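You operate a simulated robot arm through the tools that you are given. There is no shell and no other tool. Be economical: measure what you need, move in short steps, check, and stop when the job is done.

Carry out the task below with a simulated two-armed robot. There is one attempt and no reset: what you move stays moved.

Task
Take the grey blind from the ledge of the pipe rack and put it on top of the drip pan on the top of the yellow table. Take the small flange and put it on the top of the white table. Take the ball valve on the top of the yellow table and put it away on the top of the black table. Put the yellow cup on the brown pallet. Put the short filter on the top of the timber stack away on the shelf of the air bench. Put the small pink blind from the top of the timber stack on the brown pallet. Fetch the dye bottle and stand it on the brown pallet. Open the gauges drawer, take the green tag from the top of the red bench and put it in the inside of the gauges drawer, then shut the drawer. Fetch the red whip check and stand it on top of the hub blind on the shelf of the tall frame. Do these in any order. Set down upright: ball valve, short filter, dye bottle, red whip check.

Only the result counts: the job must be done as asked and must still hold three seconds after the hand-in. Knocking over, shifting, dropping, spilling or breaking anything else fails it.

Robot
Two 7-joint arms with two-finger grippers on one trunk, on a base that drives. Base frame: it is fixed to the floor where the robot stands at the start and does not move with it; the origin is under the middle of the robot, x ahead of it, y to its left, z up. Lengths are in m, angles in degrees, forces in N, time in s.
The left shoulder is at the start at [0.099, 0.216, 1.091], the right one opposite. With the tool pointing down near the work surface each hand reaches from about 0.1 to 0.6 m from the robot's upright axis, wherever it stands, measured 20 degrees to its own side. Places, roughly: ball valve [-2.75, -1.5, 0.75]; brown pallet [11.7, 1.6, 0.2]; drip pan (20x24x5 cm) [-2.7, -0.9, 0.9]; dye bottle [8, 2.75, 0.75]; gauges drawer [-1.8, -7.7, 0.4]; green tag [0.25, -4.75, 1]; grey blind [0.5, 0, 0.75]; hub blind (12x12x8 cm) [-3.2, 3.5, 0.9]; inside of the gauges drawer [-1.9, -7.7, 0.3]; red whip check (6x4x12 cm) [-3, 3.6, 0.8]; shelf of the air bench (84x18 cm) [-2.52, 3.72, 0.16]; short filter (8x8x9 cm) [7.5, 3.2, 0.8]; small flange (9x9x8 cm) [-1.8, -0.8, 0.3]; small pink blind [7.75, 3, 0.75]; top of the black table [-2, -4.5, 0.8]; top of the white table [-2.7, 0.7, 0.8]; yellow cup (5x5x4 cm) [7.5, 3.1, 0.8]. Payload 3.18 kg a hand.
Tool frame (each hand has its own): the origin (TCP) lies between the finger pads and is the grasp point; the fingertips stand 0.03 m ahead of it; z points along the fingers, y is the line along which they close. The gripper opens to 0.144 m. The gripper's body begins 0.103 m behind the TCP.
Orientation is that of the tool frame in the base frame, as a unit quaternion [x, y, z, w]. With the fingers straight down and closing along the base's y, the tool's x points along the base's -x, its y along +y and its z along -z.

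Tools
- The arms move only by the tool arm_command. It takes "left_plan", "right_plan" or both (then of equal length, played together; a hand with none holds still); each is a list of rows, each an object (a shift or turn left out is 0, a gripper value left out holds the last) with "rotation": the turn, a rotation vector about the tool's x, y, z in rad, a list of three; "linear": the shift along the tool's x, y, z in m, a list of three; "grip": the gripper command, from -1 (shut) to 1 (fully open), values between in proportion. In form: [{"rotation": [rx, ry, rz], "linear": [dx, dy, dz], "grip": grip}, ...]. A call has 1 to 8 rows; each row shifts and turns the commanded pose from where the row before left it, along the tool's axes as they then stand. Rows are played at 5 a second. More than 0.05 m and 8.6 degrees between two rows, or a gripper value outside its range, and nothing of the call is played. A pose out of reach is approached as far as the arm can. The call stops where the force on the tool passes 40 N (or 10 N more than at its start, if that is more) or the arm is blocked; 0.2 s more then pass. Each finger halts on what it meets, pressing with about 42 N; the grip force reading is that of the motor and also rises with nothing between the fingers. The clock runs only during rows and for 0.2 s after the last one: add rows that do not move to give the fingers time. It gives the time, the measured TCP pose, the force on the tool (base axes), the opening and the grip force at its end, in the units of the frame above (readings bear some noise), with the torque about the TCP (base axes, N m) and any sound that the robot's microphone picked up.
- Cameras (640 x 400 px; columns grow to the right, rows downward): "scene" is now at [0.2046, -0.0215, 1.2409]; the picture's right is [-0.29, -0.96, 0.00], its down [-0.77, 0.23, -0.59] and it looks along [0.57, -0.17, -0.81] (base axes); focal length 266 px, centre (320, 200). "left" rides on the left gripper at [0.076, -0.016, -0.143] in its tool frame; the picture's right is [0.21, 0.98, 0.00], its down [-0.84, 0.18, -0.51] and it looks along [-0.50, 0.11, 0.86] (tool axes); focal length 218 px, centre (320, 200). "right" rides on the right gripper at [0.076, 0.016, -0.143] in its tool frame; the picture's right is [-0.21, 0.98, 0.00], its down [-0.84, -0.18, -0.51] and it looks along [-0.50, -0.11, 0.86] (tool axes); focal length 218 px, centre (320, 200). There is no depth. A picture from a camera that has moved, and an enlarged one, comes with that camera's place and axes in the base frame and with its lens. The place of the scene camera against the robot may be out by one fixed shift of up to 0.025 m in any direction.
- grab_frame(camera): a new picture of that camera. The clock stands still meanwhile.
- raise_lower(by): slides the trunk up (or, below 0, down) by that many m; the arms and the scene camera ride with it, the base frame stays. It gives what a move gives, with no picture.
- roll_base(legs): drives the robot by 1 to 6 legs, each [ahead, left, turn to the left] in m, m and degrees, along the robot's own axes; the way and the turn of a leg run together, so that a leg with both is an arc; at most 1.5 m and 180 degrees a leg. The arms and the cameras ride along, it lands a little off, and it stops where it bumps. It gives what a move gives.
- turn_head(pan, tilt): turns the head with the scene camera to pan (to the left, within 80 degrees either way) and tilt (down, from -29 to 69), counted from straight ahead of the robot. It gives what a move gives.
- close_up(camera, box): a new picture of the part [left, top, right, bottom] of that camera's present view, enlarged. The clock stands still meanwhile.
- job_done(): hands the job in; it is judged then, once.

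Work in short steps. Places have to be worked out from the pictures, the camera data and where the tool is seen: move nearer, look again, correct. Check each grasp and each placing, and mend what went wrong. You have 525 turns and 298 pictures in all, those below and enlarged ones among them. Open the grippers and draw the arms clear of the work before you hand the job in, unless the task says otherwise; then end with one line.

The tools are called by a JSON object that holds its "api" and its "payload". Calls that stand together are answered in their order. arm_command: Moves the arms, as the interface text tells. Its arguments: {"type":"object","properties":{"left_plan":{"type":"array"},"right_plan":{"type":"array"}},"required":[]} The other tools are called the same way: raise_lower (by) slides the trunk up or down; roll_base (legs) drives the base; turn_head (pan, tilt) turns the head that bears the scene camera; grab_frame (camera) takes a picture; close_up (camera, box) takes an enlarged picture of a part of a camera's view; job_done () hands the job in.

At the start:

```text
clock: 0.0
left_eef_pos: [0.4827, 0.1096, 0.9586]
left_ee_rot: [-0.001, 1.0, 0.0, 0.0]
left_ft_force: [-0.3, 0.5, -0.3]
left_moment: [0.01, 0.04, 0.0]
left_width: 0.1444
left_finger_force: 0.1
right_eef_pos: [0.3539, -0.2217, 0.9822]
right_ee_rot: [0.0, 1.0, 0.0, 0.0]
right_ft_force: [0.7, -0.5, -0.3]
right_moment: [0.02, -0.03, 0.02]
right_width: 0.1441
right_finger_force: 0.0
trunk travel left (down, up): [-0.175, 0.194]
robot x, y, heading: [0.0004, 0.0004, -0.1]
head pan, tilt: [-16.8, 53.8]
```

scene: 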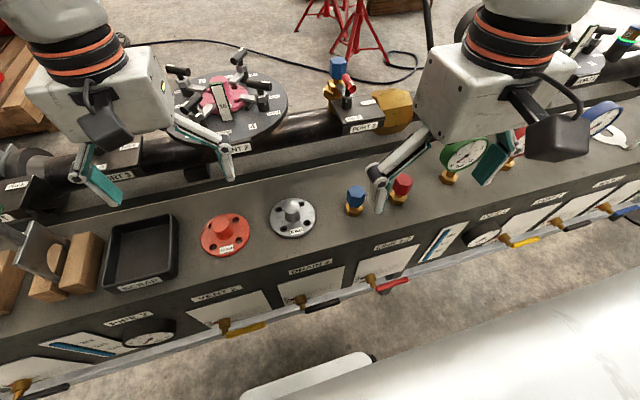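
right: 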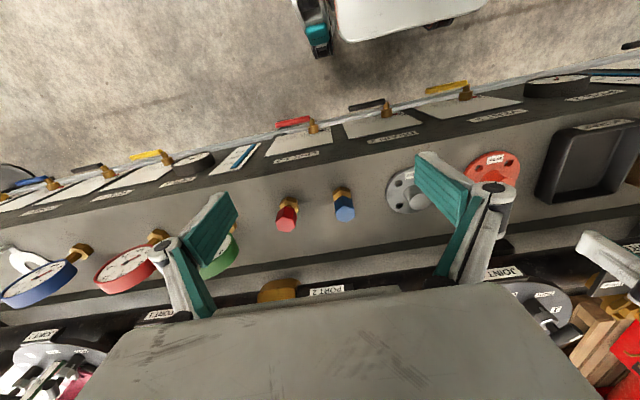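
left: 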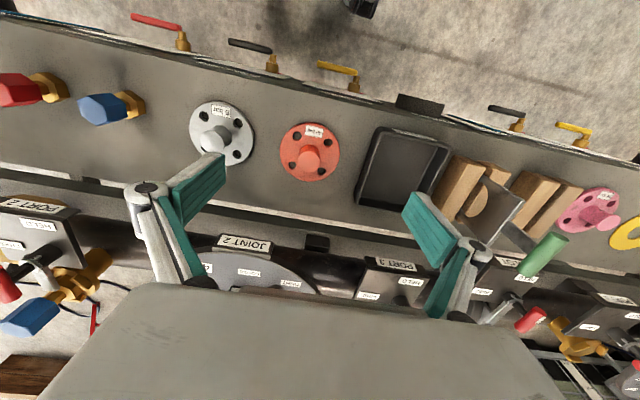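

The grey flange with a knob near (0.51, -0.03) looks like the grey blind. I'll enlarge it before moving.

{"api": "close_up", "payload": {"camera": "scene", "box": [180, 160, 420, 310]}}

{"api": "close_up", "payload": {"camera": "left", "box": [140, 60, 380, 210]}}

```text
2.67 times, centred on (300, 235) of scene
camera zoom: at [0.2046, -0.0215, 1.2409], right [-0.29, -0.96, 0.0], down [-0.77, 0.23, -0.59], along [0.57, -0.17, -0.81], focal length 710 px, centre (373, 107)
```

zoom: 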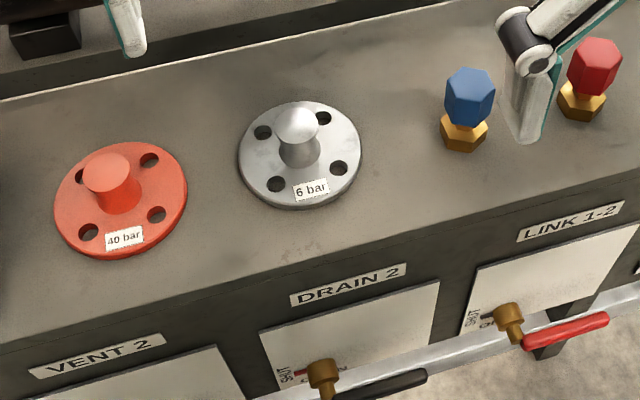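

```text
2.67 times, centred on (260, 135) of left
camera zoom: at [0.4055, 0.0938, 1.1038], right [-0.21, 0.98, 0.0], down [0.84, 0.18, 0.51], along [0.5, 0.11, -0.86], focal length 582 px, centre (480, 373)
```

zoom: 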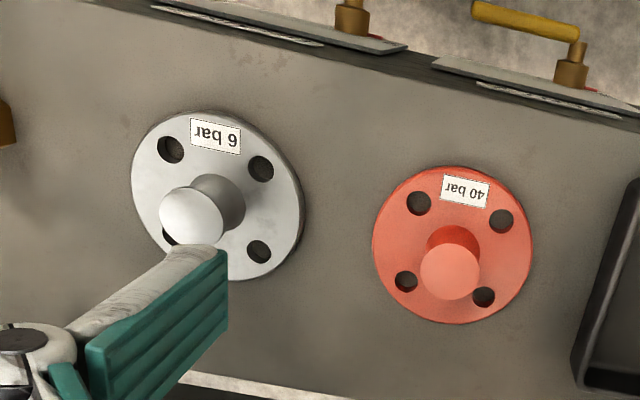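

Triangulating from both views, the grey "6 bar" blind has its knob at about (0.533, -0.052), its ball top near z 0.77 and the ledge near 0.72. I'll bring the left hand over it.

{"api": "arm_command", "payload": {"left_plan": [{"linear": [-0.0125, -0.0405, 0], "grip": 0.1}, {"linear": [-0.0125, -0.0405, 0]}, {"linear": [-0.0125, -0.0405, 0.02]}, {"linear": [-0.0125, -0.0405, 0.02]}, {"linear": [0, 0, 0.04]}, {"linear": [0, 0, 0.02]}, {}]}}

{"api": "grab_frame", "payload": {"camera": "left"}}

{"api": "grab_frame", "payload": {"camera": "scene"}}

```text
clock: 1.6
left_eef_pos: [0.533, -0.0527, 0.8629]
left_ee_rot: [-0.001, 1.0, -0.001, 0.0]
left_ft_force: [0.0, -0.1, 0.4]
left_moment: [-0.01, -0.02, 0.03]
left_width: 0.0791
left_finger_force: 0.1
right_eef_pos: [0.3541, -0.2221, 0.9831]
right_ee_rot: [0.001, 1.0, 0.0, 0.0]
right_ft_force: [-0.1, -0.4, 0.6]
right_moment: [-0.01, 0.01, 0.0]
right_width: 0.1439
right_finger_force: 0.2
trunk travel left (down, up): [-0.175, 0.194]
robot x, y, heading: [0.0029, 0.0025, -0.2]
head pan, tilt: [-16.8, 53.8]
```

```text
292 pictures are left
camera left: at [0.4555, -0.0677, 1.0054], right [-0.21, 0.98, 0.0], down [0.84, 0.18, 0.51], along [0.5, 0.11, -0.86], focal length 218 px, centre (320, 200)
```

left: 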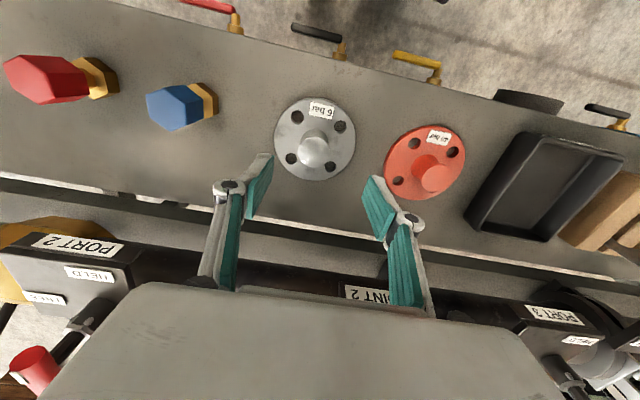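

```text
291 pictures are left
camera scene: at [0.2046, -0.0214, 1.2409], right [-0.29, -0.96, 0.0], down [-0.77, 0.23, -0.59], along [0.57, -0.17, -0.81], focal length 266 px, centre (320, 200)
```

scene: 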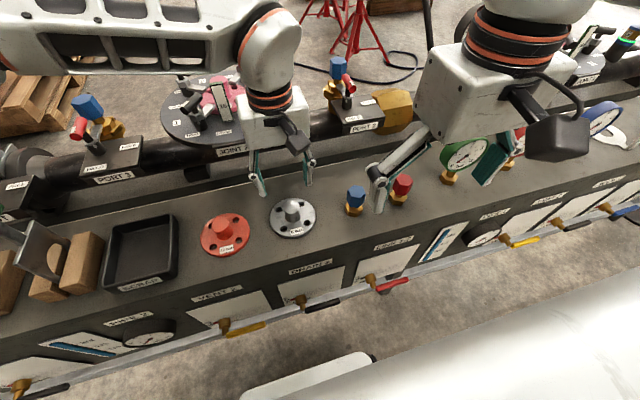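

The knob reads (0.532, -0.057), so I'll shift 5 mm in y, lower so the fingers straddle it, and grip.

{"api": "arm_command", "payload": {"left_plan": [{"linear": [0, -0.005, 0.04]}, {"linear": [0, 0, 0.04]}, {"linear": [0, 0, 0.02]}, {}]}}

{"api": "grab_frame", "payload": {"camera": "left"}}

```text
clock: 2.6
left_eef_pos: [0.5327, -0.0572, 0.7606]
left_ee_rot: [-0.001, 1.0, -0.001, -0.001]
left_ft_force: [0.5, -0.1, -0.4]
left_moment: [0.0, -0.01, 0.0]
left_width: 0.079
left_finger_force: 0.1
right_eef_pos: [0.3547, -0.2231, 0.9825]
right_ee_rot: [0.0, 1.0, 0.0, 0.001]
right_ft_force: [0.7, -0.2, 0.7]
right_moment: [0.03, -0.03, 0.02]
right_width: 0.1441
right_finger_force: 0.0
trunk travel left (down, up): [-0.175, 0.194]
robot x, y, heading: [0.0011, 0.0027, -0.0]
head pan, tilt: [-16.8, 53.8]
```

```text
290 pictures are left
camera left: at [0.4547, -0.0722, 0.904], right [-0.21, 0.98, 0.0], down [0.84, 0.18, 0.51], along [0.5, 0.11, -0.86], focal length 218 px, centre (320, 200)
```

left: 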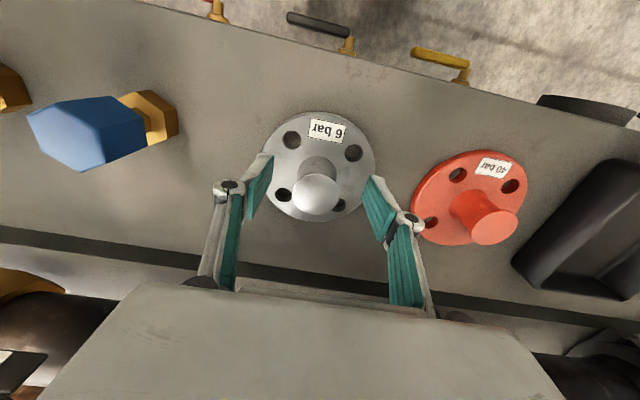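

The ball is at the TCP pixel, so I'll close and lift a little.

{"api": "arm_command", "payload": {"left_plan": [{"grip": -1}, {}, {}, {"linear": [0, 0, -0.02]}, {"linear": [0, 0, -0.05]}, {"linear": [0, 0, -0.05]}, {"linear": [0, 0, -0.05]}, {}]}}

{"api": "grab_frame", "payload": {"camera": "left"}}

```text
clock: 4.4
left_eef_pos: [0.5342, -0.0576, 0.9307]
left_ee_rot: [-0.001, 1.0, 0.0, -0.002]
left_ft_force: [0.6, -0.2, -8.2]
left_moment: [-0.03, 0.09, 0.0]
left_width: 0.0334
left_finger_force: 42.1
right_eef_pos: [0.356, -0.222, 0.9806]
right_ee_rot: [0.0, 1.0, 0.0, 0.0]
right_ft_force: [0.3, 0.3, -0.1]
right_moment: [-0.01, -0.03, 0.02]
right_width: 0.1441
right_finger_force: 0.1
trunk travel left (down, up): [-0.175, 0.194]
robot x, y, heading: [-0.0016, -0.0013, 0.1]
head pan, tilt: [-16.8, 53.8]
```

```text
289 pictures are left
camera left: at [0.4568, -0.0737, 1.0746], right [-0.21, 0.98, 0.0], down [0.84, 0.18, 0.5], along [0.49, 0.11, -0.86], focal length 218 px, centre (320, 200)
```

left: 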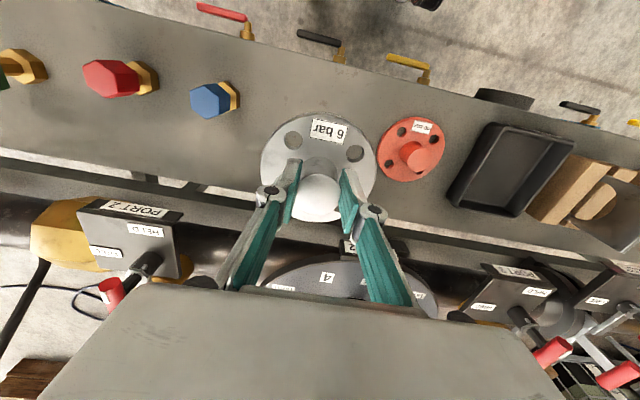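

Held firmly (about 8 N weight). I'll draw the hand in, back away from the rack and look around.

{"api": "arm_command", "payload": {"left_plan": [{"linear": [0.03, 0.035, -0.02]}, {"linear": [0.03, 0.035, 0]}, {"linear": [0.03, 0.035, 0]}, {"linear": [0.03, 0.035, 0]}]}}

{"api": "roll_base", "payload": {"legs": [[-0.5, 0, 0], [0, 0, 90]]}}

{"api": "turn_head", "payload": {"pan": 45, "tilt": 20}}

{"api": "grab_frame", "payload": {"camera": "scene"}}

```text
refused: row 1 steps farther than a row can; nothing moved
```

```text
clock: 11.2
left_eef_pos: [-0.4418, 0.5321, 0.9315]
left_ee_rot: [-0.706, 0.708, -0.001, 0.0]
left_ft_force: [0.2, -0.1, -7.9]
left_moment: [-0.1, 0.01, 0.0]
left_width: 0.0332
left_finger_force: 42.5
right_eef_pos: [-0.2772, 0.3519, 0.9822]
right_ee_rot: [-0.705, 0.709, 0.0, -0.001]
right_ft_force: [-0.2, -0.9, 1.4]
right_moment: [0.0, 0.01, 0.02]
right_width: 0.1439
right_finger_force: 0.0
trunk travel left (down, up): [-0.175, 0.194]
robot x, y, heading: [-0.5058, -0.0008, 89.8]
head pan, tilt: [-16.8, 53.8]
```

```text
clock: 12.5
left_eef_pos: [-0.4397, 0.5323, 0.9312]
left_ee_rot: [-0.705, 0.709, -0.001, 0.0]
left_ft_force: [0.2, -0.2, -8.7]
left_moment: [-0.06, -0.02, 0.01]
left_width: 0.0334
left_finger_force: 41.9
right_eef_pos: [-0.279, 0.3541, 0.9829]
right_ee_rot: [-0.704, 0.71, -0.001, -0.001]
right_ft_force: [-0.8, -0.5, -0.5]
right_moment: [0.01, -0.02, -0.01]
right_width: 0.144
right_finger_force: 0.0
trunk travel left (down, up): [-0.175, 0.194]
robot x, y, heading: [-0.5007, -0.0009, 89.4]
head pan, tilt: [45.0, 20.0]
```

```text
288 pictures are left
camera scene: at [-0.5513, 0.1837, 1.2913], right [0.71, 0.7, 0.0], down [0.24, -0.24, -0.94], along [-0.66, 0.67, -0.34], focal length 266 px, centre (320, 200)
```

scene: 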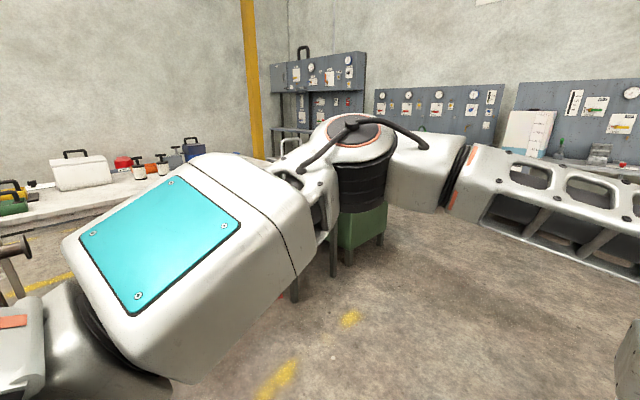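

The step was refused but the drive went well anyway. I'll turn on to face -x and look.

{"api": "roll_base", "payload": {"legs": [[0, 0, 90]]}}

{"api": "turn_head", "payload": {"pan": 0, "tilt": 20}}

{"api": "grab_frame", "payload": {"camera": "scene"}}

```text
clock: 16.7
left_eef_pos: [-1.0348, 0.0646, 0.9301]
left_ee_rot: [1.0, -0.005, 0.0, 0.0]
left_ft_force: [-0.3, -0.7, -7.8]
left_moment: [0.01, -0.07, -0.02]
left_width: 0.0334
left_finger_force: 42.6
right_eef_pos: [-0.8547, 0.2254, 0.9832]
right_ee_rot: [1.0, -0.006, 0.001, 0.0]
right_ft_force: [-0.5, -1.5, 0.7]
right_moment: [0.04, 0.01, 0.0]
right_width: 0.1442
right_finger_force: 0.1
trunk travel left (down, up): [-0.175, 0.194]
robot x, y, heading: [-0.5054, 0.0003, 179.5]
head pan, tilt: [45.0, 20.0]
```

```text
clock: 17.8
left_eef_pos: [-1.0352, 0.0639, 0.9313]
left_ee_rot: [1.0, -0.006, 0.001, -0.001]
left_ft_force: [-0.9, -0.2, -8.3]
left_moment: [-0.03, -0.11, 0.0]
left_width: 0.0332
left_finger_force: 41.6
right_eef_pos: [-0.8557, 0.2262, 0.9832]
right_ee_rot: [1.0, -0.006, 0.001, 0.0]
right_ft_force: [0.0, -0.8, -0.7]
right_moment: [-0.05, 0.01, 0.01]
right_width: 0.1439
right_finger_force: 0.1
trunk travel left (down, up): [-0.175, 0.194]
robot x, y, heading: [-0.5037, -0.0032, 179.6]
head pan, tilt: [0.0, 20.0]
```

```text
287 pictures are left
camera scene: at [-0.6986, 0.0014, 1.2913], right [0.01, 1.0, 0.0], down [0.34, 0.0, -0.94], along [-0.94, 0.01, -0.34], focal length 266 px, centre (320, 200)
```

scene: 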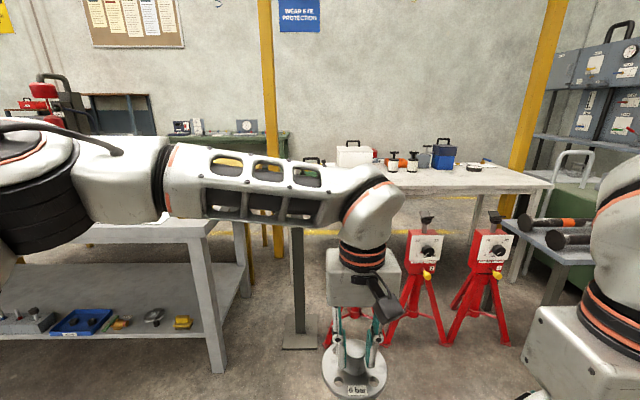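

There's a table with a low shelf on the left (the flange should be there) and the white table at the back. I'll pan left, with a tilt, to map it.

{"api": "turn_head", "payload": {"pan": 38, "tilt": 25}}

{"api": "grab_frame", "payload": {"camera": "scene"}}

```text
clock: 18.9
left_eef_pos: [-1.0345, 0.0634, 0.9298]
left_ee_rot: [1.0, -0.005, 0.002, -0.001]
left_ft_force: [-0.9, 0.2, -9.0]
left_moment: [0.03, -0.05, 0.0]
left_width: 0.0334
left_finger_force: 41.3
right_eef_pos: [-0.8549, 0.2265, 0.9813]
right_ee_rot: [1.0, -0.006, 0.0, 0.0]
right_ft_force: [-0.3, 0.8, 0.0]
right_moment: [0.02, -0.01, -0.01]
right_width: 0.1442
right_finger_force: 0.0
trunk travel left (down, up): [-0.175, 0.194]
robot x, y, heading: [-0.5052, -0.0007, 179.4]
head pan, tilt: [38.0, 25.0]
```

```text
286 pictures are left
camera scene: at [-0.6789, -0.0555, 1.2832], right [-0.6, 0.8, 0.0], down [0.34, 0.26, -0.91], along [-0.72, -0.55, -0.42], focal length 266 px, centre (320, 200)
```

scene: 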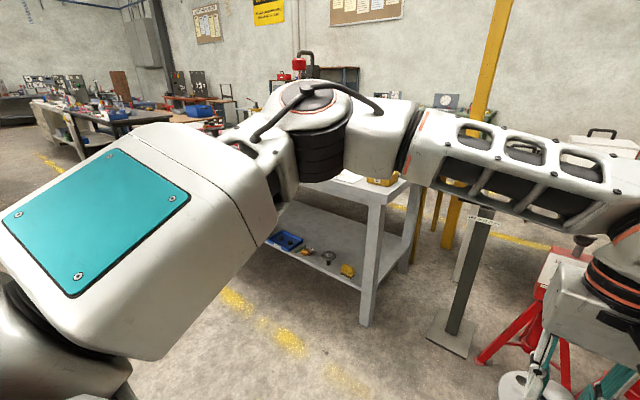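

The arm blocks that view, so I'll slide sideways to stand in front of that table at a distance and look straight ahead.

{"api": "roll_base", "payload": {"legs": [[0.2, 1.0, 0]]}}

{"api": "turn_head", "payload": {"pan": 0, "tilt": 25}}

{"api": "grab_frame", "payload": {"camera": "scene"}}

```text
clock: 28.0
left_eef_pos: [-1.2478, -0.9433, 0.9317]
left_ee_rot: [1.0, -0.003, 0.001, -0.002]
left_ft_force: [0.3, 0.5, -8.6]
left_moment: [0.0, -0.12, 0.01]
left_width: 0.0334
left_finger_force: 42.5
right_eef_pos: [-1.0692, -0.7793, 0.9816]
right_ee_rot: [1.0, -0.004, 0.001, 0.0]
right_ft_force: [-0.4, 0.2, -0.2]
right_moment: [0.0, 0.0, -0.02]
right_width: 0.144
right_finger_force: 0.2
trunk travel left (down, up): [-0.175, 0.194]
robot x, y, heading: [-0.7144, -1.0002, 179.4]
head pan, tilt: [38.0, 25.0]
```

```text
clock: 29.0
left_eef_pos: [-1.2476, -0.9433, 0.9317]
left_ee_rot: [1.0, -0.003, 0.0, -0.002]
left_ft_force: [-0.3, 0.0, -7.9]
left_moment: [-0.01, -0.07, 0.01]
left_width: 0.0334
left_finger_force: 42.2
right_eef_pos: [-1.0679, -0.7794, 0.9826]
right_ee_rot: [1.0, -0.005, 0.002, 0.0]
right_ft_force: [-0.4, 0.3, 0.1]
right_moment: [0.03, -0.03, -0.01]
right_width: 0.1441
right_finger_force: 0.1
trunk travel left (down, up): [-0.175, 0.194]
robot x, y, heading: [-0.7139, -1.004, 179.4]
head pan, tilt: [0.0, 25.0]
```

```text
285 pictures are left
camera scene: at [-0.9093, -1.0041, 1.2832], right [0.01, 1.0, 0.0], down [0.42, 0.0, -0.91], along [-0.91, 0.01, -0.42], focal length 266 px, centre (320, 200)
```

scene: 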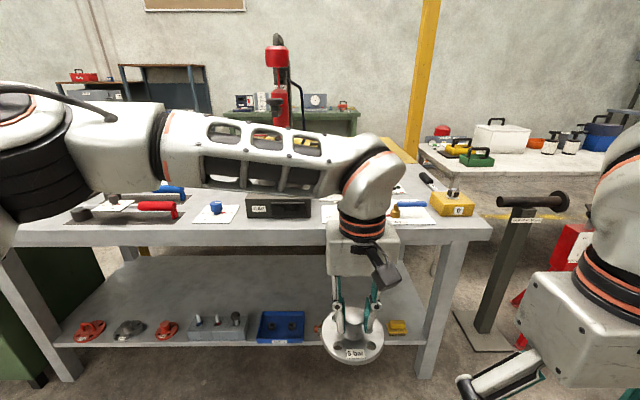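

{"api": "close_up", "payload": {"camera": "scene", "box": [200, 90, 520, 290]}}

{"api": "close_up", "payload": {"camera": "scene", "box": [60, 290, 440, 390]}}

```text
2.00 times, centred on (360, 190) of scene
camera zoom: at [-0.9093, -1.0041, 1.2832], right [0.01, 1.0, 0.0], down [0.42, 0.0, -0.91], along [-0.91, 0.01, -0.42], focal length 533 px, centre (240, 220)
```

zoom: 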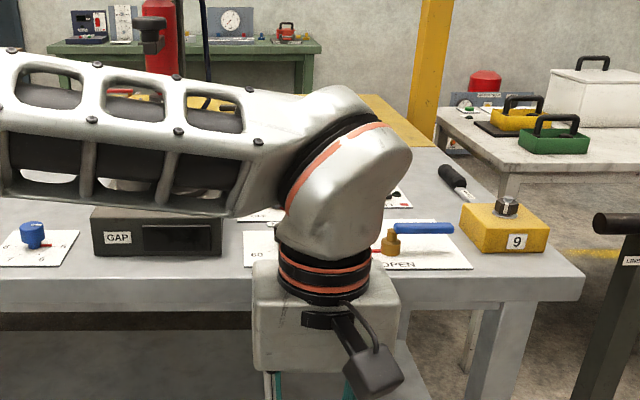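

```text
1.68 times, centred on (250, 340) of scene
camera zoom: at [-0.9093, -1.0041, 1.2832], right [0.01, 1.0, 0.0], down [0.42, 0.0, -0.91], along [-0.91, 0.01, -0.42], focal length 449 px, centre (438, -36)
```

zoom: 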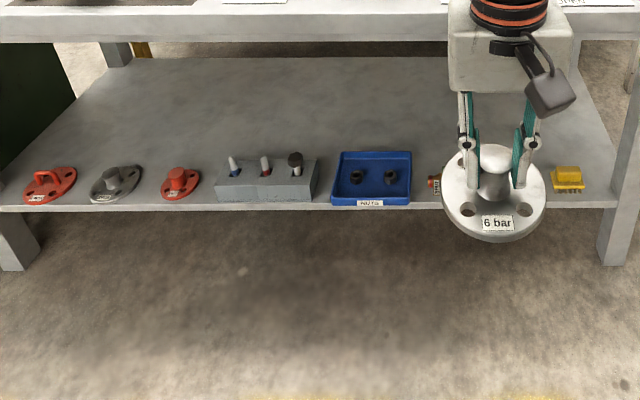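

The yellow table stands behind this bench and I need the way round to it. I'll tuck the left hand to its own side so the camera is clear, and raise the trunk.

{"api": "arm_command", "payload": {"left_plan": [{"linear": [0.019, 0.037, 0]}, {"linear": [0.019, 0.037, 0]}, {"linear": [0.019, 0.037, 0]}, {"linear": [0.019, 0.037, 0]}, {"linear": [0.019, 0.037, 0]}, {"linear": [0.019, 0.037, 0]}, {"linear": [0.019, 0.037, 0]}, {"linear": [0.019, 0.037, 0]}]}}

{"api": "raise_lower", "payload": {"by": 0.19}}

{"api": "turn_head", "payload": {"pan": 10, "tilt": 20}}

{"api": "grab_frame", "payload": {"camera": "scene"}}

```text
clock: 30.8
left_eef_pos: [-1.0976, -1.241, 0.9321]
left_ee_rot: [1.0, -0.003, -0.001, 0.0]
left_ft_force: [0.2, 0.2, -7.6]
left_moment: [0.04, -0.04, -0.01]
left_width: 0.0333
left_finger_force: 42.2
right_eef_pos: [-1.0676, -0.7807, 0.9824]
right_ee_rot: [1.0, -0.005, 0.0, -0.001]
right_ft_force: [-0.7, 0.1, 0.5]
right_moment: [0.05, -0.01, 0.0]
right_width: 0.144
right_finger_force: 0.0
trunk travel left (down, up): [-0.175, 0.194]
robot x, y, heading: [-0.7122, -1.0068, 179.6]
head pan, tilt: [0.0, 25.0]
```

```text
clock: 32.9
left_eef_pos: [-1.0988, -1.2399, 1.1205]
left_ee_rot: [1.0, -0.004, 0.001, -0.001]
left_ft_force: [0.2, -0.1, -8.1]
left_moment: [0.02, -0.1, 0.0]
left_width: 0.0335
left_finger_force: 42.0
right_eef_pos: [-1.0678, -0.7797, 1.1725]
right_ee_rot: [1.0, -0.004, 0.0, 0.0]
right_ft_force: [0.1, 0.4, -0.7]
right_moment: [0.01, -0.01, 0.01]
right_width: 0.1437
right_finger_force: 0.0
trunk travel left (down, up): [-0.365, 0.004]
robot x, y, heading: [-0.714, -1.0046, 179.4]
head pan, tilt: [0.0, 25.0]
```

```text
clock: 33.6
left_eef_pos: [-1.0984, -1.2404, 1.1216]
left_ee_rot: [1.0, -0.004, 0.001, 0.0]
left_ft_force: [-0.3, -0.9, -7.6]
left_moment: [0.0, -0.03, 0.02]
left_width: 0.0334
left_finger_force: 42.3
right_eef_pos: [-1.0682, -0.781, 1.1729]
right_ee_rot: [1.0, -0.004, 0.001, 0.001]
right_ft_force: [0.1, -0.6, -0.1]
right_moment: [0.01, -0.01, 0.0]
right_width: 0.1441
right_finger_force: 0.1
trunk travel left (down, up): [-0.365, 0.004]
robot x, y, heading: [-0.7123, -1.0069, 179.3]
head pan, tilt: [10.0, 20.0]
```

```text
282 pictures are left
camera scene: at [-0.8314, -1.0211, 1.4865], right [-0.16, 0.99, 0.0], down [0.34, 0.06, -0.94], along [-0.93, -0.15, -0.34], focal length 266 px, centre (320, 200)
```

scene: 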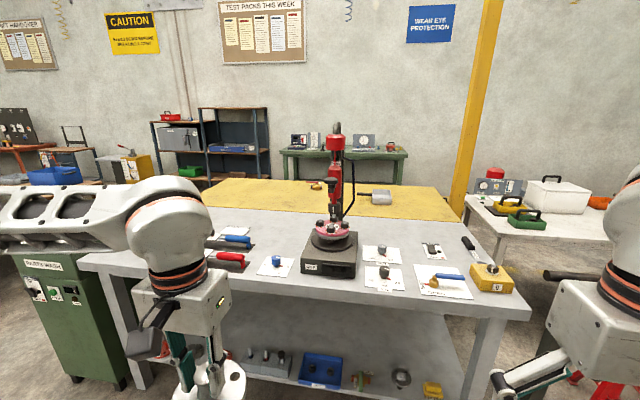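

From here the yellow table lies behind the grey bench, x about -2.4 to -3.3 and y about -2.3 to -0.4, with open floor behind it. I'll turn to face -y and look for the way round.

{"api": "roll_base", "payload": {"legs": [[0, 0, 70]]}}

{"api": "turn_head", "payload": {"pan": 0, "tilt": 15}}

{"api": "grab_frame", "payload": {"camera": "scene"}}

```text
clock: 37.1
left_eef_pos: [-0.6208, -1.4444, 1.121]
left_ee_rot: [0.819, 0.574, 0.001, -0.001]
left_ft_force: [0.8, 0.0, -8.3]
left_moment: [0.09, 0.03, 0.02]
left_width: 0.0333
left_finger_force: 42.1
right_eef_pos: [-1.0444, -1.263, 1.1725]
right_ee_rot: [0.819, 0.574, 0.0, 0.0]
right_ft_force: [0.8, -0.7, 0.1]
right_moment: [0.04, 0.01, -0.01]
right_width: 0.1438
right_finger_force: 0.1
trunk travel left (down, up): [-0.365, 0.004]
robot x, y, heading: [-0.7129, -1.0063, -109.7]
head pan, tilt: [10.0, 20.0]
```

```text
clock: 37.8
left_eef_pos: [-0.622, -1.4448, 1.1211]
left_ee_rot: [0.818, 0.575, 0.0, -0.002]
left_ft_force: [-0.4, -0.1, -7.8]
left_moment: [0.06, -0.04, 0.0]
left_width: 0.0332
left_finger_force: 41.7
right_eef_pos: [-1.0454, -1.2626, 1.173]
right_ee_rot: [0.819, 0.573, 0.001, -0.001]
right_ft_force: [-0.4, 0.5, -0.7]
right_moment: [0.01, -0.01, -0.01]
right_width: 0.1441
right_finger_force: 0.1
trunk travel left (down, up): [-0.365, 0.004]
robot x, y, heading: [-0.7176, -1.0079, -110.2]
head pan, tilt: [0.0, 15.0]
```

```text
281 pictures are left
camera scene: at [-0.7442, -1.1324, 1.4946], right [-0.94, 0.34, 0.0], down [0.09, 0.24, -0.97], along [-0.33, -0.91, -0.26], focal length 266 px, centre (320, 200)
```

scene: 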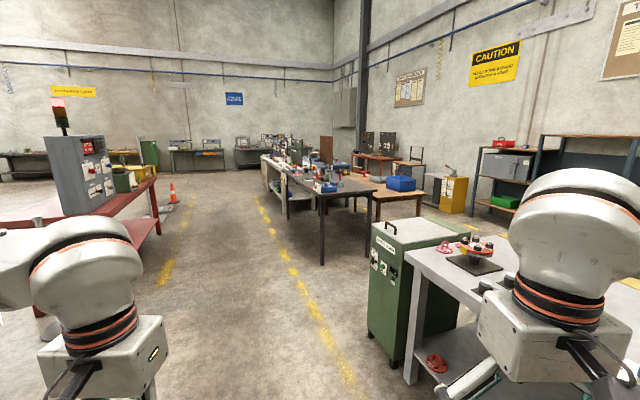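

A passage runs between the parts washer (y to about -2.7) and the black/brown tables (from about -3.65). I'll go to about (-0.9, -3.15), face -x and look along it.

{"api": "roll_base", "payload": {"legs": [[1.03, 0.32, 0], [1.02, 0.33, 0], [0, 0, -70]]}}

{"api": "grab_frame", "payload": {"camera": "scene"}}

```text
clock: 51.6
left_eef_pos: [-1.1942, -3.4061, 1.1207]
left_ee_rot: [1.0, -0.001, 0.002, 0.0]
left_ft_force: [-0.1, -0.8, -8.0]
left_moment: [-0.02, -0.07, 0.0]
left_width: 0.0329
left_finger_force: 42.2
right_eef_pos: [-1.1651, -2.9467, 1.1719]
right_ee_rot: [1.0, -0.002, 0.001, -0.001]
right_ft_force: [0.3, 0.6, -0.7]
right_moment: [0.02, 0.0, -0.01]
right_width: 0.144
right_finger_force: 0.0
trunk travel left (down, up): [-0.365, 0.004]
robot x, y, heading: [-0.8127, -3.1719, 179.7]
head pan, tilt: [0.0, 15.0]
```

```text
280 pictures are left
camera scene: at [-0.9303, -3.1705, 1.4946], right [0.0, 1.0, 0.0], down [0.26, 0.0, -0.97], along [-0.97, 0.0, -0.26], focal length 266 px, centre (320, 200)
```

scene: 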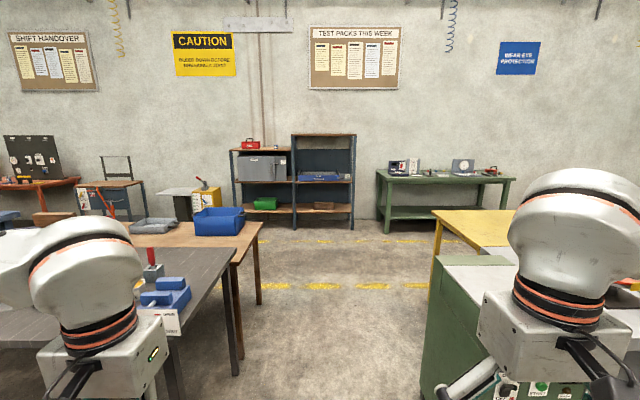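

The passage is clear (y about -3.65 to -2.6) with a wide aisle behind the yellow table. I'll drive through to x about -4.

{"api": "roll_base", "payload": {"legs": [[1.1, -0.03, 0], [1.1, 0, 0], [1.0, 0, 0], [0, -1.0, 0], [0, -0.9, 0], [0, 0, -180]]}}

{"api": "grab_frame", "payload": {"camera": "scene"}}

```text
clock: 91.4
left_eef_pos: [-3.6375, -0.9598, 1.1203]
left_ee_rot: [-0.006, 1.0, -0.001, -0.001]
left_ft_force: [-0.3, 0.2, -7.4]
left_moment: [-0.01, 0.1, 0.01]
left_width: 0.0333
left_finger_force: 42.0
right_eef_pos: [-3.6588, -1.4201, 1.1727]
right_ee_rot: [-0.004, 1.0, 0.0, -0.001]
right_ft_force: [0.8, -0.6, -0.6]
right_moment: [-0.01, -0.01, 0.04]
right_width: 0.1439
right_finger_force: 0.1
trunk travel left (down, up): [-0.365, 0.004]
robot x, y, heading: [-4.0135, -1.2015, 0.3]
head pan, tilt: [0.0, 15.0]
```

```text
279 pictures are left
camera scene: at [-3.8654, -1.2003, 1.4946], right [0.01, -1.0, 0.0], down [-0.26, 0.0, -0.97], along [0.97, 0.01, -0.26], focal length 266 px, centre (320, 200)
```

scene: 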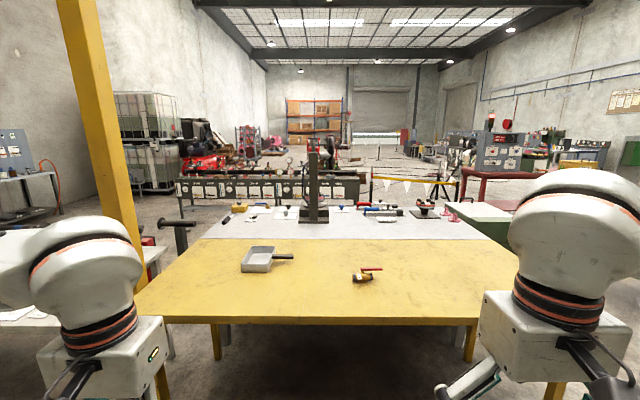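

Clear view: the pan is at about (-2.57, -0.87) and the ball valve at about (-2.68, -1.4), with the table's edge near x -2.98. I'll approach to x about -3.45 and look down.

{"api": "roll_base", "payload": {"legs": [[0.5, 0.1, -0.3]]}}

{"api": "turn_head", "payload": {"pan": 0, "tilt": 50}}

{"api": "grab_frame", "payload": {"camera": "scene"}}

```text
clock: 94.4
left_eef_pos: [-3.1366, -0.8593, 1.1202]
left_ee_rot: [-0.002, 1.0, 0.0, 0.001]
left_ft_force: [0.3, 0.2, -7.4]
left_moment: [0.02, 0.08, -0.01]
left_width: 0.0334
left_finger_force: 42.1
right_eef_pos: [-3.1598, -1.3193, 1.172]
right_ee_rot: [-0.002, 1.0, -0.001, -0.001]
right_ft_force: [0.8, 0.2, 0.2]
right_moment: [-0.02, 0.01, 0.01]
right_width: 0.1439
right_finger_force: 0.0
trunk travel left (down, up): [-0.365, 0.004]
robot x, y, heading: [-3.5167, -1.0976, 0.1]
head pan, tilt: [0.0, 15.0]
```

```text
clock: 95.4
left_eef_pos: [-3.1383, -0.8583, 1.1216]
left_ee_rot: [-0.002, 1.0, 0.0, 0.0]
left_ft_force: [0.4, 0.6, -8.1]
left_moment: [0.03, 0.06, -0.01]
left_width: 0.0332
left_finger_force: 42.0
right_eef_pos: [-3.1616, -1.3192, 1.1712]
right_ee_rot: [-0.001, 1.0, 0.0, -0.001]
right_ft_force: [-0.4, 0.1, 0.0]
right_moment: [-0.02, 0.0, 0.05]
right_width: 0.1439
right_finger_force: 0.0
trunk travel left (down, up): [-0.365, 0.004]
robot x, y, heading: [-3.5179, -1.1009, 0.2]
head pan, tilt: [0.0, 50.0]
```

```text
278 pictures are left
camera scene: at [-3.3825, -1.0977, 1.441], right [0.0, -1.0, 0.0], down [-0.77, 0.0, -0.64], along [0.64, 0.0, -0.77], focal length 266 px, centre (320, 200)
```

scene: 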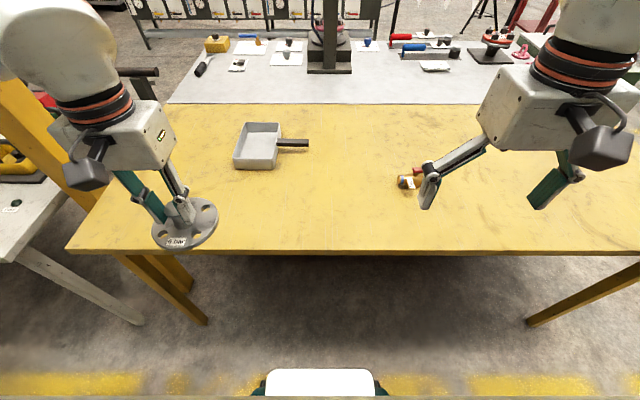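

The base is low and can slide beneath the table edge. I'll move ahead 0.25 m and lower the trunk to its starting height.

{"api": "roll_base", "payload": {"legs": [[0.27, 0, 0]]}}

{"api": "raise_lower", "payload": {"by": -0.15}}

{"api": "grab_frame", "payload": {"camera": "scene"}}

{"api": "grab_frame", "payload": {"camera": "left"}}

```text
clock: 97.3
left_eef_pos: [-2.8693, -0.8588, 1.1211]
left_ee_rot: [-0.002, 1.0, 0.001, -0.002]
left_ft_force: [0.4, 0.5, -7.2]
left_moment: [-0.02, 0.14, 0.0]
left_width: 0.0332
left_finger_force: 42.4
right_eef_pos: [-2.8915, -1.319, 1.173]
right_ee_rot: [-0.001, 1.0, 0.0, -0.001]
right_ft_force: [0.6, -1.0, 0.5]
right_moment: [0.03, 0.04, -0.01]
right_width: 0.144
right_finger_force: 0.0
trunk travel left (down, up): [-0.365, 0.004]
robot x, y, heading: [-3.246, -1.0972, 0.5]
head pan, tilt: [0.0, 50.0]
```

```text
clock: 99.1
left_eef_pos: [-2.8685, -0.8571, 0.9714]
left_ee_rot: [-0.001, 1.0, 0.0, 0.0]
left_ft_force: [-0.1, 0.4, -8.8]
left_moment: [-0.04, 0.09, -0.01]
left_width: 0.0334
left_finger_force: 42.2
right_eef_pos: [-2.8928, -1.3185, 1.0232]
right_ee_rot: [-0.002, 1.0, 0.0, 0.0]
right_ft_force: [0.9, 0.5, 0.3]
right_moment: [0.02, -0.03, -0.01]
right_width: 0.1439
right_finger_force: 0.1
trunk travel left (down, up): [-0.215, 0.154]
robot x, y, heading: [-3.2509, -1.0968, 0.2]
head pan, tilt: [0.0, 50.0]
```

```text
277 pictures are left
camera scene: at [-3.0717, -1.097, 1.2888], right [0.0, -1.0, 0.0], down [-0.77, 0.0, -0.64], along [0.64, 0.0, -0.77], focal length 266 px, centre (320, 200)
```

scene: 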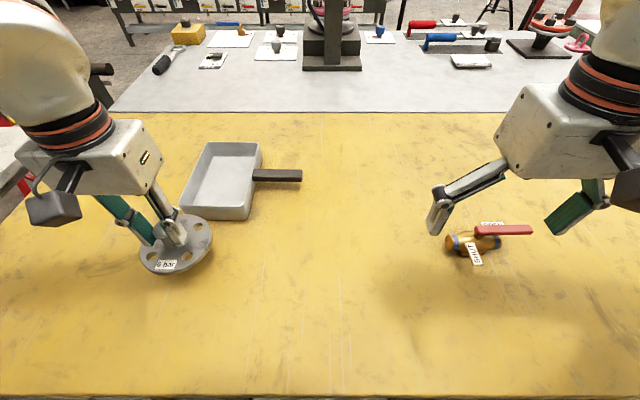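

```text
276 pictures are left
camera left: at [-2.9467, -0.8743, 1.1155], right [-0.21, 0.98, 0.0], down [0.84, 0.18, 0.51], along [0.5, 0.11, -0.86], focal length 218 px, centre (320, 200)
```

left: 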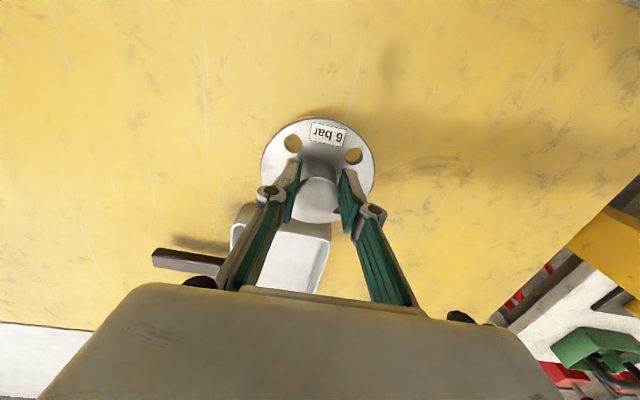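

{"api": "close_up", "payload": {"camera": "scene", "box": [130, 110, 330, 235]}}

```text
3.20 times, centred on (230, 172) of scene
camera zoom: at [-3.0717, -1.097, 1.2888], right [0.0, -1.0, 0.0], down [-0.77, 0.0, -0.64], along [0.64, 0.0, -0.77], focal length 853 px, centre (608, 288)
```

zoom: 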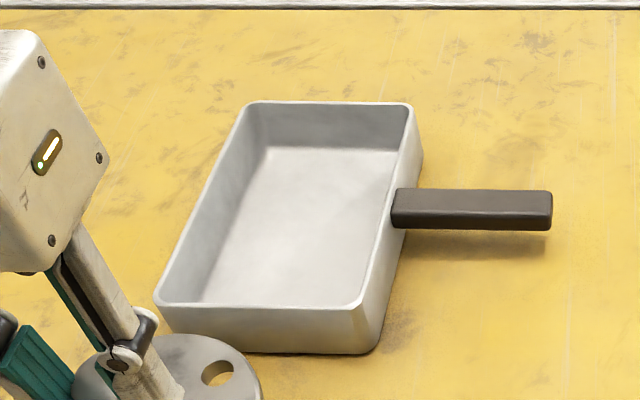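

The pan body is about 0.20 × 0.13 m (the handle makes up the rest), centred near (-2.643, -0.883) with its rim near z 0.87. I'll carry the blind over it at the present height and check with the hand camera.

{"api": "arm_command", "payload": {"left_plan": [{"linear": [-0.045, -0.005, -0.01]}, {"linear": [-0.045, -0.005, 0]}, {"linear": [-0.045, -0.005, 0]}, {"linear": [-0.045, -0.005, 0]}, {"linear": [-0.045, -0.006, 0]}, {}]}}

{"api": "grab_frame", "payload": {"camera": "left"}}

{"api": "close_up", "payload": {"camera": "scene", "box": [130, 60, 330, 185]}}

```text
clock: 100.5
left_eef_pos: [-2.6429, -0.8827, 0.9791]
left_ee_rot: [-0.002, 1.0, -0.001, 0.0]
left_ft_force: [0.1, 0.5, -7.3]
left_moment: [0.0, 0.07, -0.02]
left_width: 0.0333
left_finger_force: 42.0
right_eef_pos: [-2.8922, -1.3172, 1.0229]
right_ee_rot: [-0.001, 1.0, 0.0, 0.001]
right_ft_force: [-0.3, 0.6, 0.1]
right_moment: [-0.02, -0.01, 0.02]
right_width: 0.1442
right_finger_force: 0.1
trunk travel left (down, up): [-0.215, 0.154]
robot x, y, heading: [-3.2506, -1.0992, 0.6]
head pan, tilt: [0.0, 50.0]
```

```text
274 pictures are left
camera left: at [-2.7211, -0.8996, 1.123], right [-0.21, 0.98, 0.0], down [0.84, 0.18, 0.51], along [0.49, 0.11, -0.86], focal length 218 px, centre (320, 200)
```

left: 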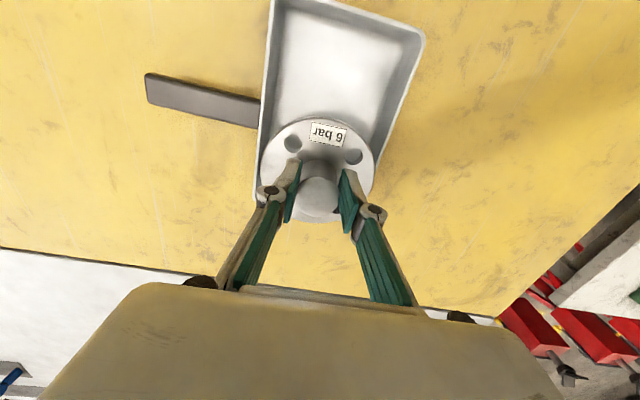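

```text
3.20 times, centred on (230, 122) of scene
camera zoom: at [-3.0713, -1.0965, 1.2887], right [0.0, -1.0, 0.0], down [-0.77, 0.0, -0.64], along [0.64, 0.0, -0.77], focal length 853 px, centre (608, 448)
```

zoom: 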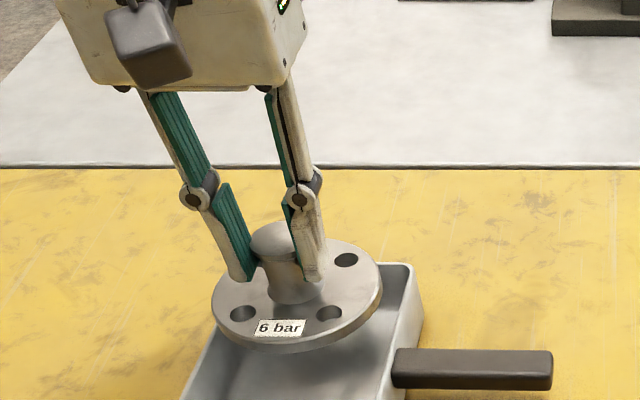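

Seen from the hand, the pan's near edge is at x about -2.77, so its centre is nearer -2.67. I'll shift back 2.5 cm, lower a little and compare edges.

{"api": "arm_command", "payload": {"left_plan": [{"linear": [0.025, 0, 0.01]}, {"linear": [0, 0, 0.015]}, {}]}}

{"api": "close_up", "payload": {"camera": "left", "box": [200, 0, 460, 240]}}

{"api": "close_up", "payload": {"camera": "scene", "box": [150, 100, 310, 240]}}

```text
clock: 101.3
left_eef_pos: [-2.6696, -0.884, 0.9609]
left_ee_rot: [-0.003, 1.0, -0.002, 0.005]
left_ft_force: [-0.5, 8.1, 34.5]
left_moment: [0.28, -0.42, 0.09]
left_width: 0.0337
left_finger_force: 42.2
right_eef_pos: [-2.8955, -1.3178, 1.0233]
right_ee_rot: [-0.002, 1.0, 0.0, 0.002]
right_ft_force: [-0.3, 0.6, -1.2]
right_moment: [0.01, 0.0, 0.0]
right_width: 0.144
right_finger_force: 0.0
trunk travel left (down, up): [-0.215, 0.154]
robot x, y, heading: [-3.2476, -1.0972, 0.3]
head pan, tilt: [0.0, 50.0]
```

```text
1.67 times, centred on (330, 120) of left
camera zoom: at [-2.7485, -0.9, 1.1037], right [-0.21, 0.98, -0.01], down [0.84, 0.19, 0.52], along [0.51, 0.11, -0.86], focal length 364 px, centre (303, 333)
```

zoom: 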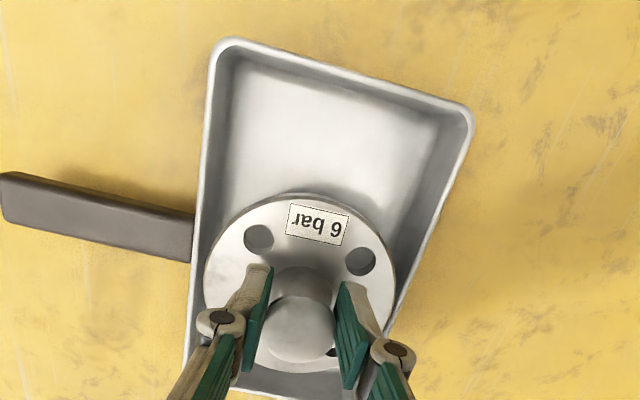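

```text
2.86 times, centred on (230, 170) of scene
camera zoom: at [-3.0749, -1.097, 1.29], right [0.0, -1.0, 0.0], down [-0.76, 0.0, -0.64], along [0.64, 0.0, -0.76], focal length 761 px, centre (577, 286)
```

zoom: 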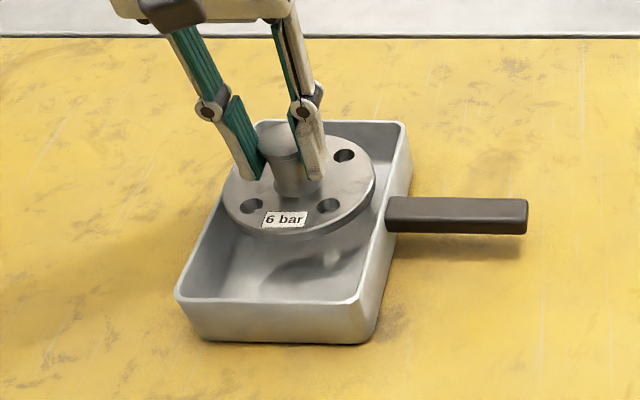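

The blind met the rim: the pan's opening is at z about 0.915, and the disc needs to go about 4 mm towards +y and a bit back. The pan hasn't moved. I'll lift, shift and check.

{"api": "arm_command", "payload": {"left_plan": [{"linear": [0, 0, -0.02]}, {"linear": [0.02, 0.005, 0]}, {}]}}

{"api": "close_up", "payload": {"camera": "left", "box": [200, 0, 460, 240]}}

```text
clock: 102.1
left_eef_pos: [-2.6893, -0.8796, 0.9716]
left_ee_rot: [-0.003, 1.0, 0.0, -0.003]
left_ft_force: [0.3, 0.5, -8.0]
left_moment: [-0.01, 0.09, -0.02]
left_width: 0.0334
left_finger_force: 42.2
right_eef_pos: [-2.8925, -1.318, 1.0218]
right_ee_rot: [-0.002, 1.0, 0.0, -0.001]
right_ft_force: [0.5, -0.3, 0.0]
right_moment: [0.03, -0.01, -0.01]
right_width: 0.144
right_finger_force: 0.1
trunk travel left (down, up): [-0.215, 0.154]
robot x, y, heading: [-3.2501, -1.1004, 0.2]
head pan, tilt: [0.0, 50.0]
```

```text
1.67 times, centred on (330, 120) of left
camera zoom: at [-2.7649, -0.8956, 1.117], right [-0.21, 0.98, 0.0], down [0.84, 0.18, 0.5], along [0.49, 0.11, -0.86], focal length 364 px, centre (303, 333)
```

zoom: 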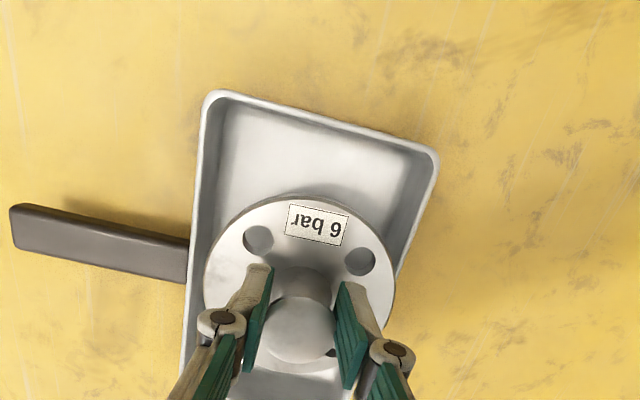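

Recomputing the rim: centre y about -0.8815, x about -2.67, and the opening is only a few millimetres wider than the disc. I'll centre and lower slowly.

{"api": "arm_command", "payload": {"left_plan": [{"linear": [-0.016, -0.0018, 0]}, {"linear": [0, 0, 0.005]}, {"linear": [0, 0, 0.003]}, {"linear": [0, 0, 0.003]}, {"linear": [0, 0, 0.003]}, {"linear": [0, 0, 0.003]}, {"linear": [0, 0, 0.003]}]}}

{"api": "close_up", "payload": {"camera": "left", "box": [200, 0, 460, 240]}}

{"api": "close_up", "payload": {"camera": "scene", "box": [150, 100, 310, 240]}}

```text
clock: 103.7
left_eef_pos: [-2.6713, -0.8793, 0.9607]
left_ee_rot: [-0.002, 1.0, -0.001, 0.003]
left_ft_force: [-0.7, 5.3, 19.1]
left_moment: [0.32, -0.09, 0.01]
left_width: 0.0332
left_finger_force: 42.5
right_eef_pos: [-2.8951, -1.3184, 1.0238]
right_ee_rot: [-0.002, 1.0, 0.001, 0.001]
right_ft_force: [-0.1, 0.9, 0.5]
right_moment: [0.01, 0.01, 0.0]
right_width: 0.144
right_finger_force: 0.1
trunk travel left (down, up): [-0.215, 0.154]
robot x, y, heading: [-3.2489, -1.0968, 0.3]
head pan, tilt: [0.0, 50.0]
```

```text
1.67 times, centred on (330, 120) of left
camera zoom: at [-2.7507, -0.8967, 1.1038], right [-0.21, 0.98, 0.0], down [0.84, 0.19, 0.51], along [0.5, 0.11, -0.86], focal length 364 px, centre (303, 333)
```

zoom: 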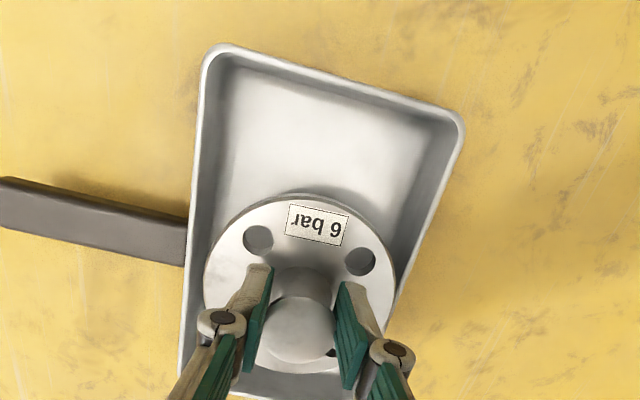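

```text
2.86 times, centred on (230, 170) of scene
camera zoom: at [-3.0731, -1.0971, 1.2895], right [0.0, -1.0, 0.0], down [-0.77, 0.0, -0.64], along [0.64, 0.0, -0.77], focal length 761 px, centre (577, 286)
```

zoom: 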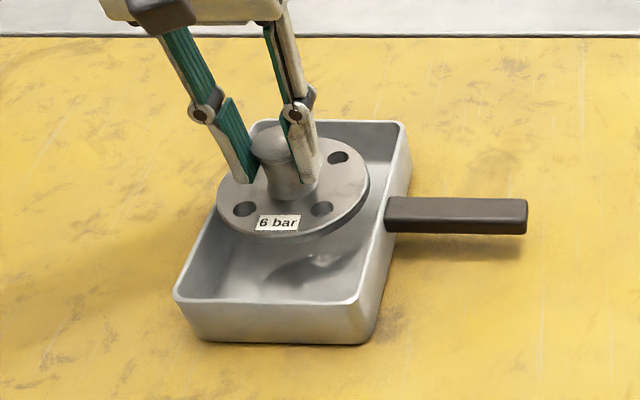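

The contact came with the disc seemingly still above the visible rim, so I'll check the whole scene for what else might be touching.

{"api": "grab_frame", "payload": {"camera": "scene"}}

{"api": "grab_frame", "payload": {"camera": "right"}}

```text
267 pictures are left
camera scene: at [-3.0731, -1.0971, 1.2895], right [0.0, -1.0, 0.0], down [-0.77, 0.0, -0.64], along [0.64, 0.0, -0.77], focal length 266 px, centre (320, 200)
```

scene: 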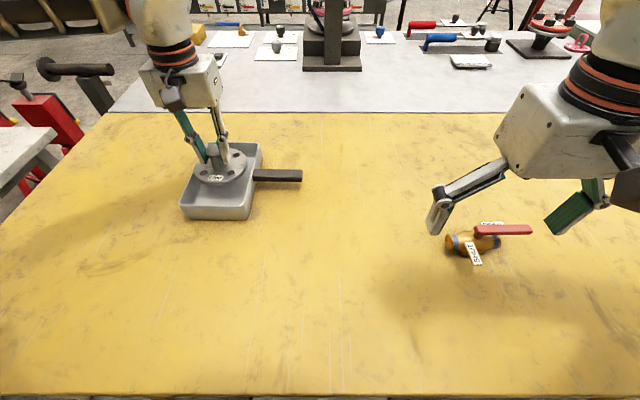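

```text
266 pictures are left
camera right: at [-2.9703, -1.3027, 1.167], right [0.21, 0.98, 0.0], down [0.84, -0.18, 0.51], along [0.5, -0.1, -0.86], focal length 218 px, centre (320, 200)
```

right: 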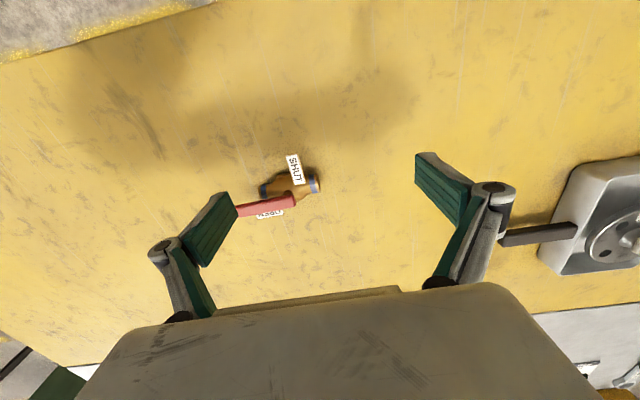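

{"api": "close_up", "payload": {"camera": "right", "box": [480, 140, 640, 310]}}

{"api": "close_up", "payload": {"camera": "scene", "box": [170, 130, 270, 230]}}

```text
2.35 times, centred on (560, 225) of right
camera zoom: at [-2.9703, -1.3027, 1.167], right [0.21, 0.98, 0.0], down [0.84, -0.18, 0.51], along [0.5, -0.1, -0.86], focal length 514 px, centre (-245, 141)
```

zoom: 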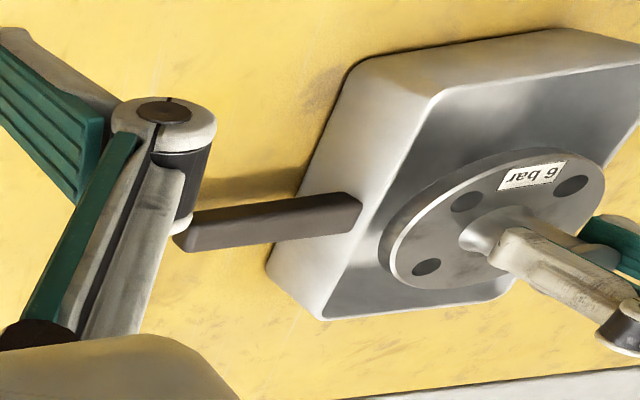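

```text
4.00 times, centred on (220, 180) of scene
camera zoom: at [-3.0731, -1.0971, 1.2895], right [0.0, -1.0, 0.0], down [-0.77, 0.0, -0.64], along [0.64, 0.0, -0.77], focal length 1066 px, centre (720, 280)
```

zoom: 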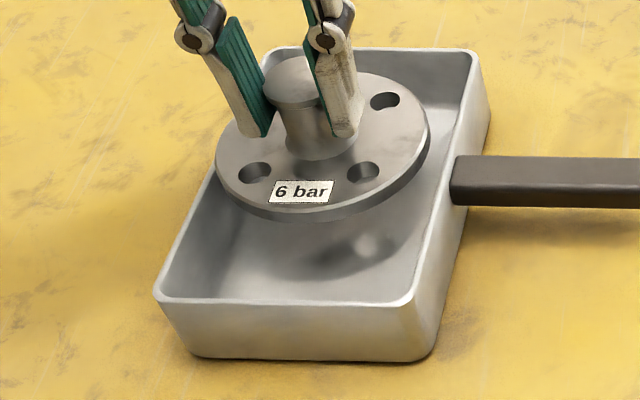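

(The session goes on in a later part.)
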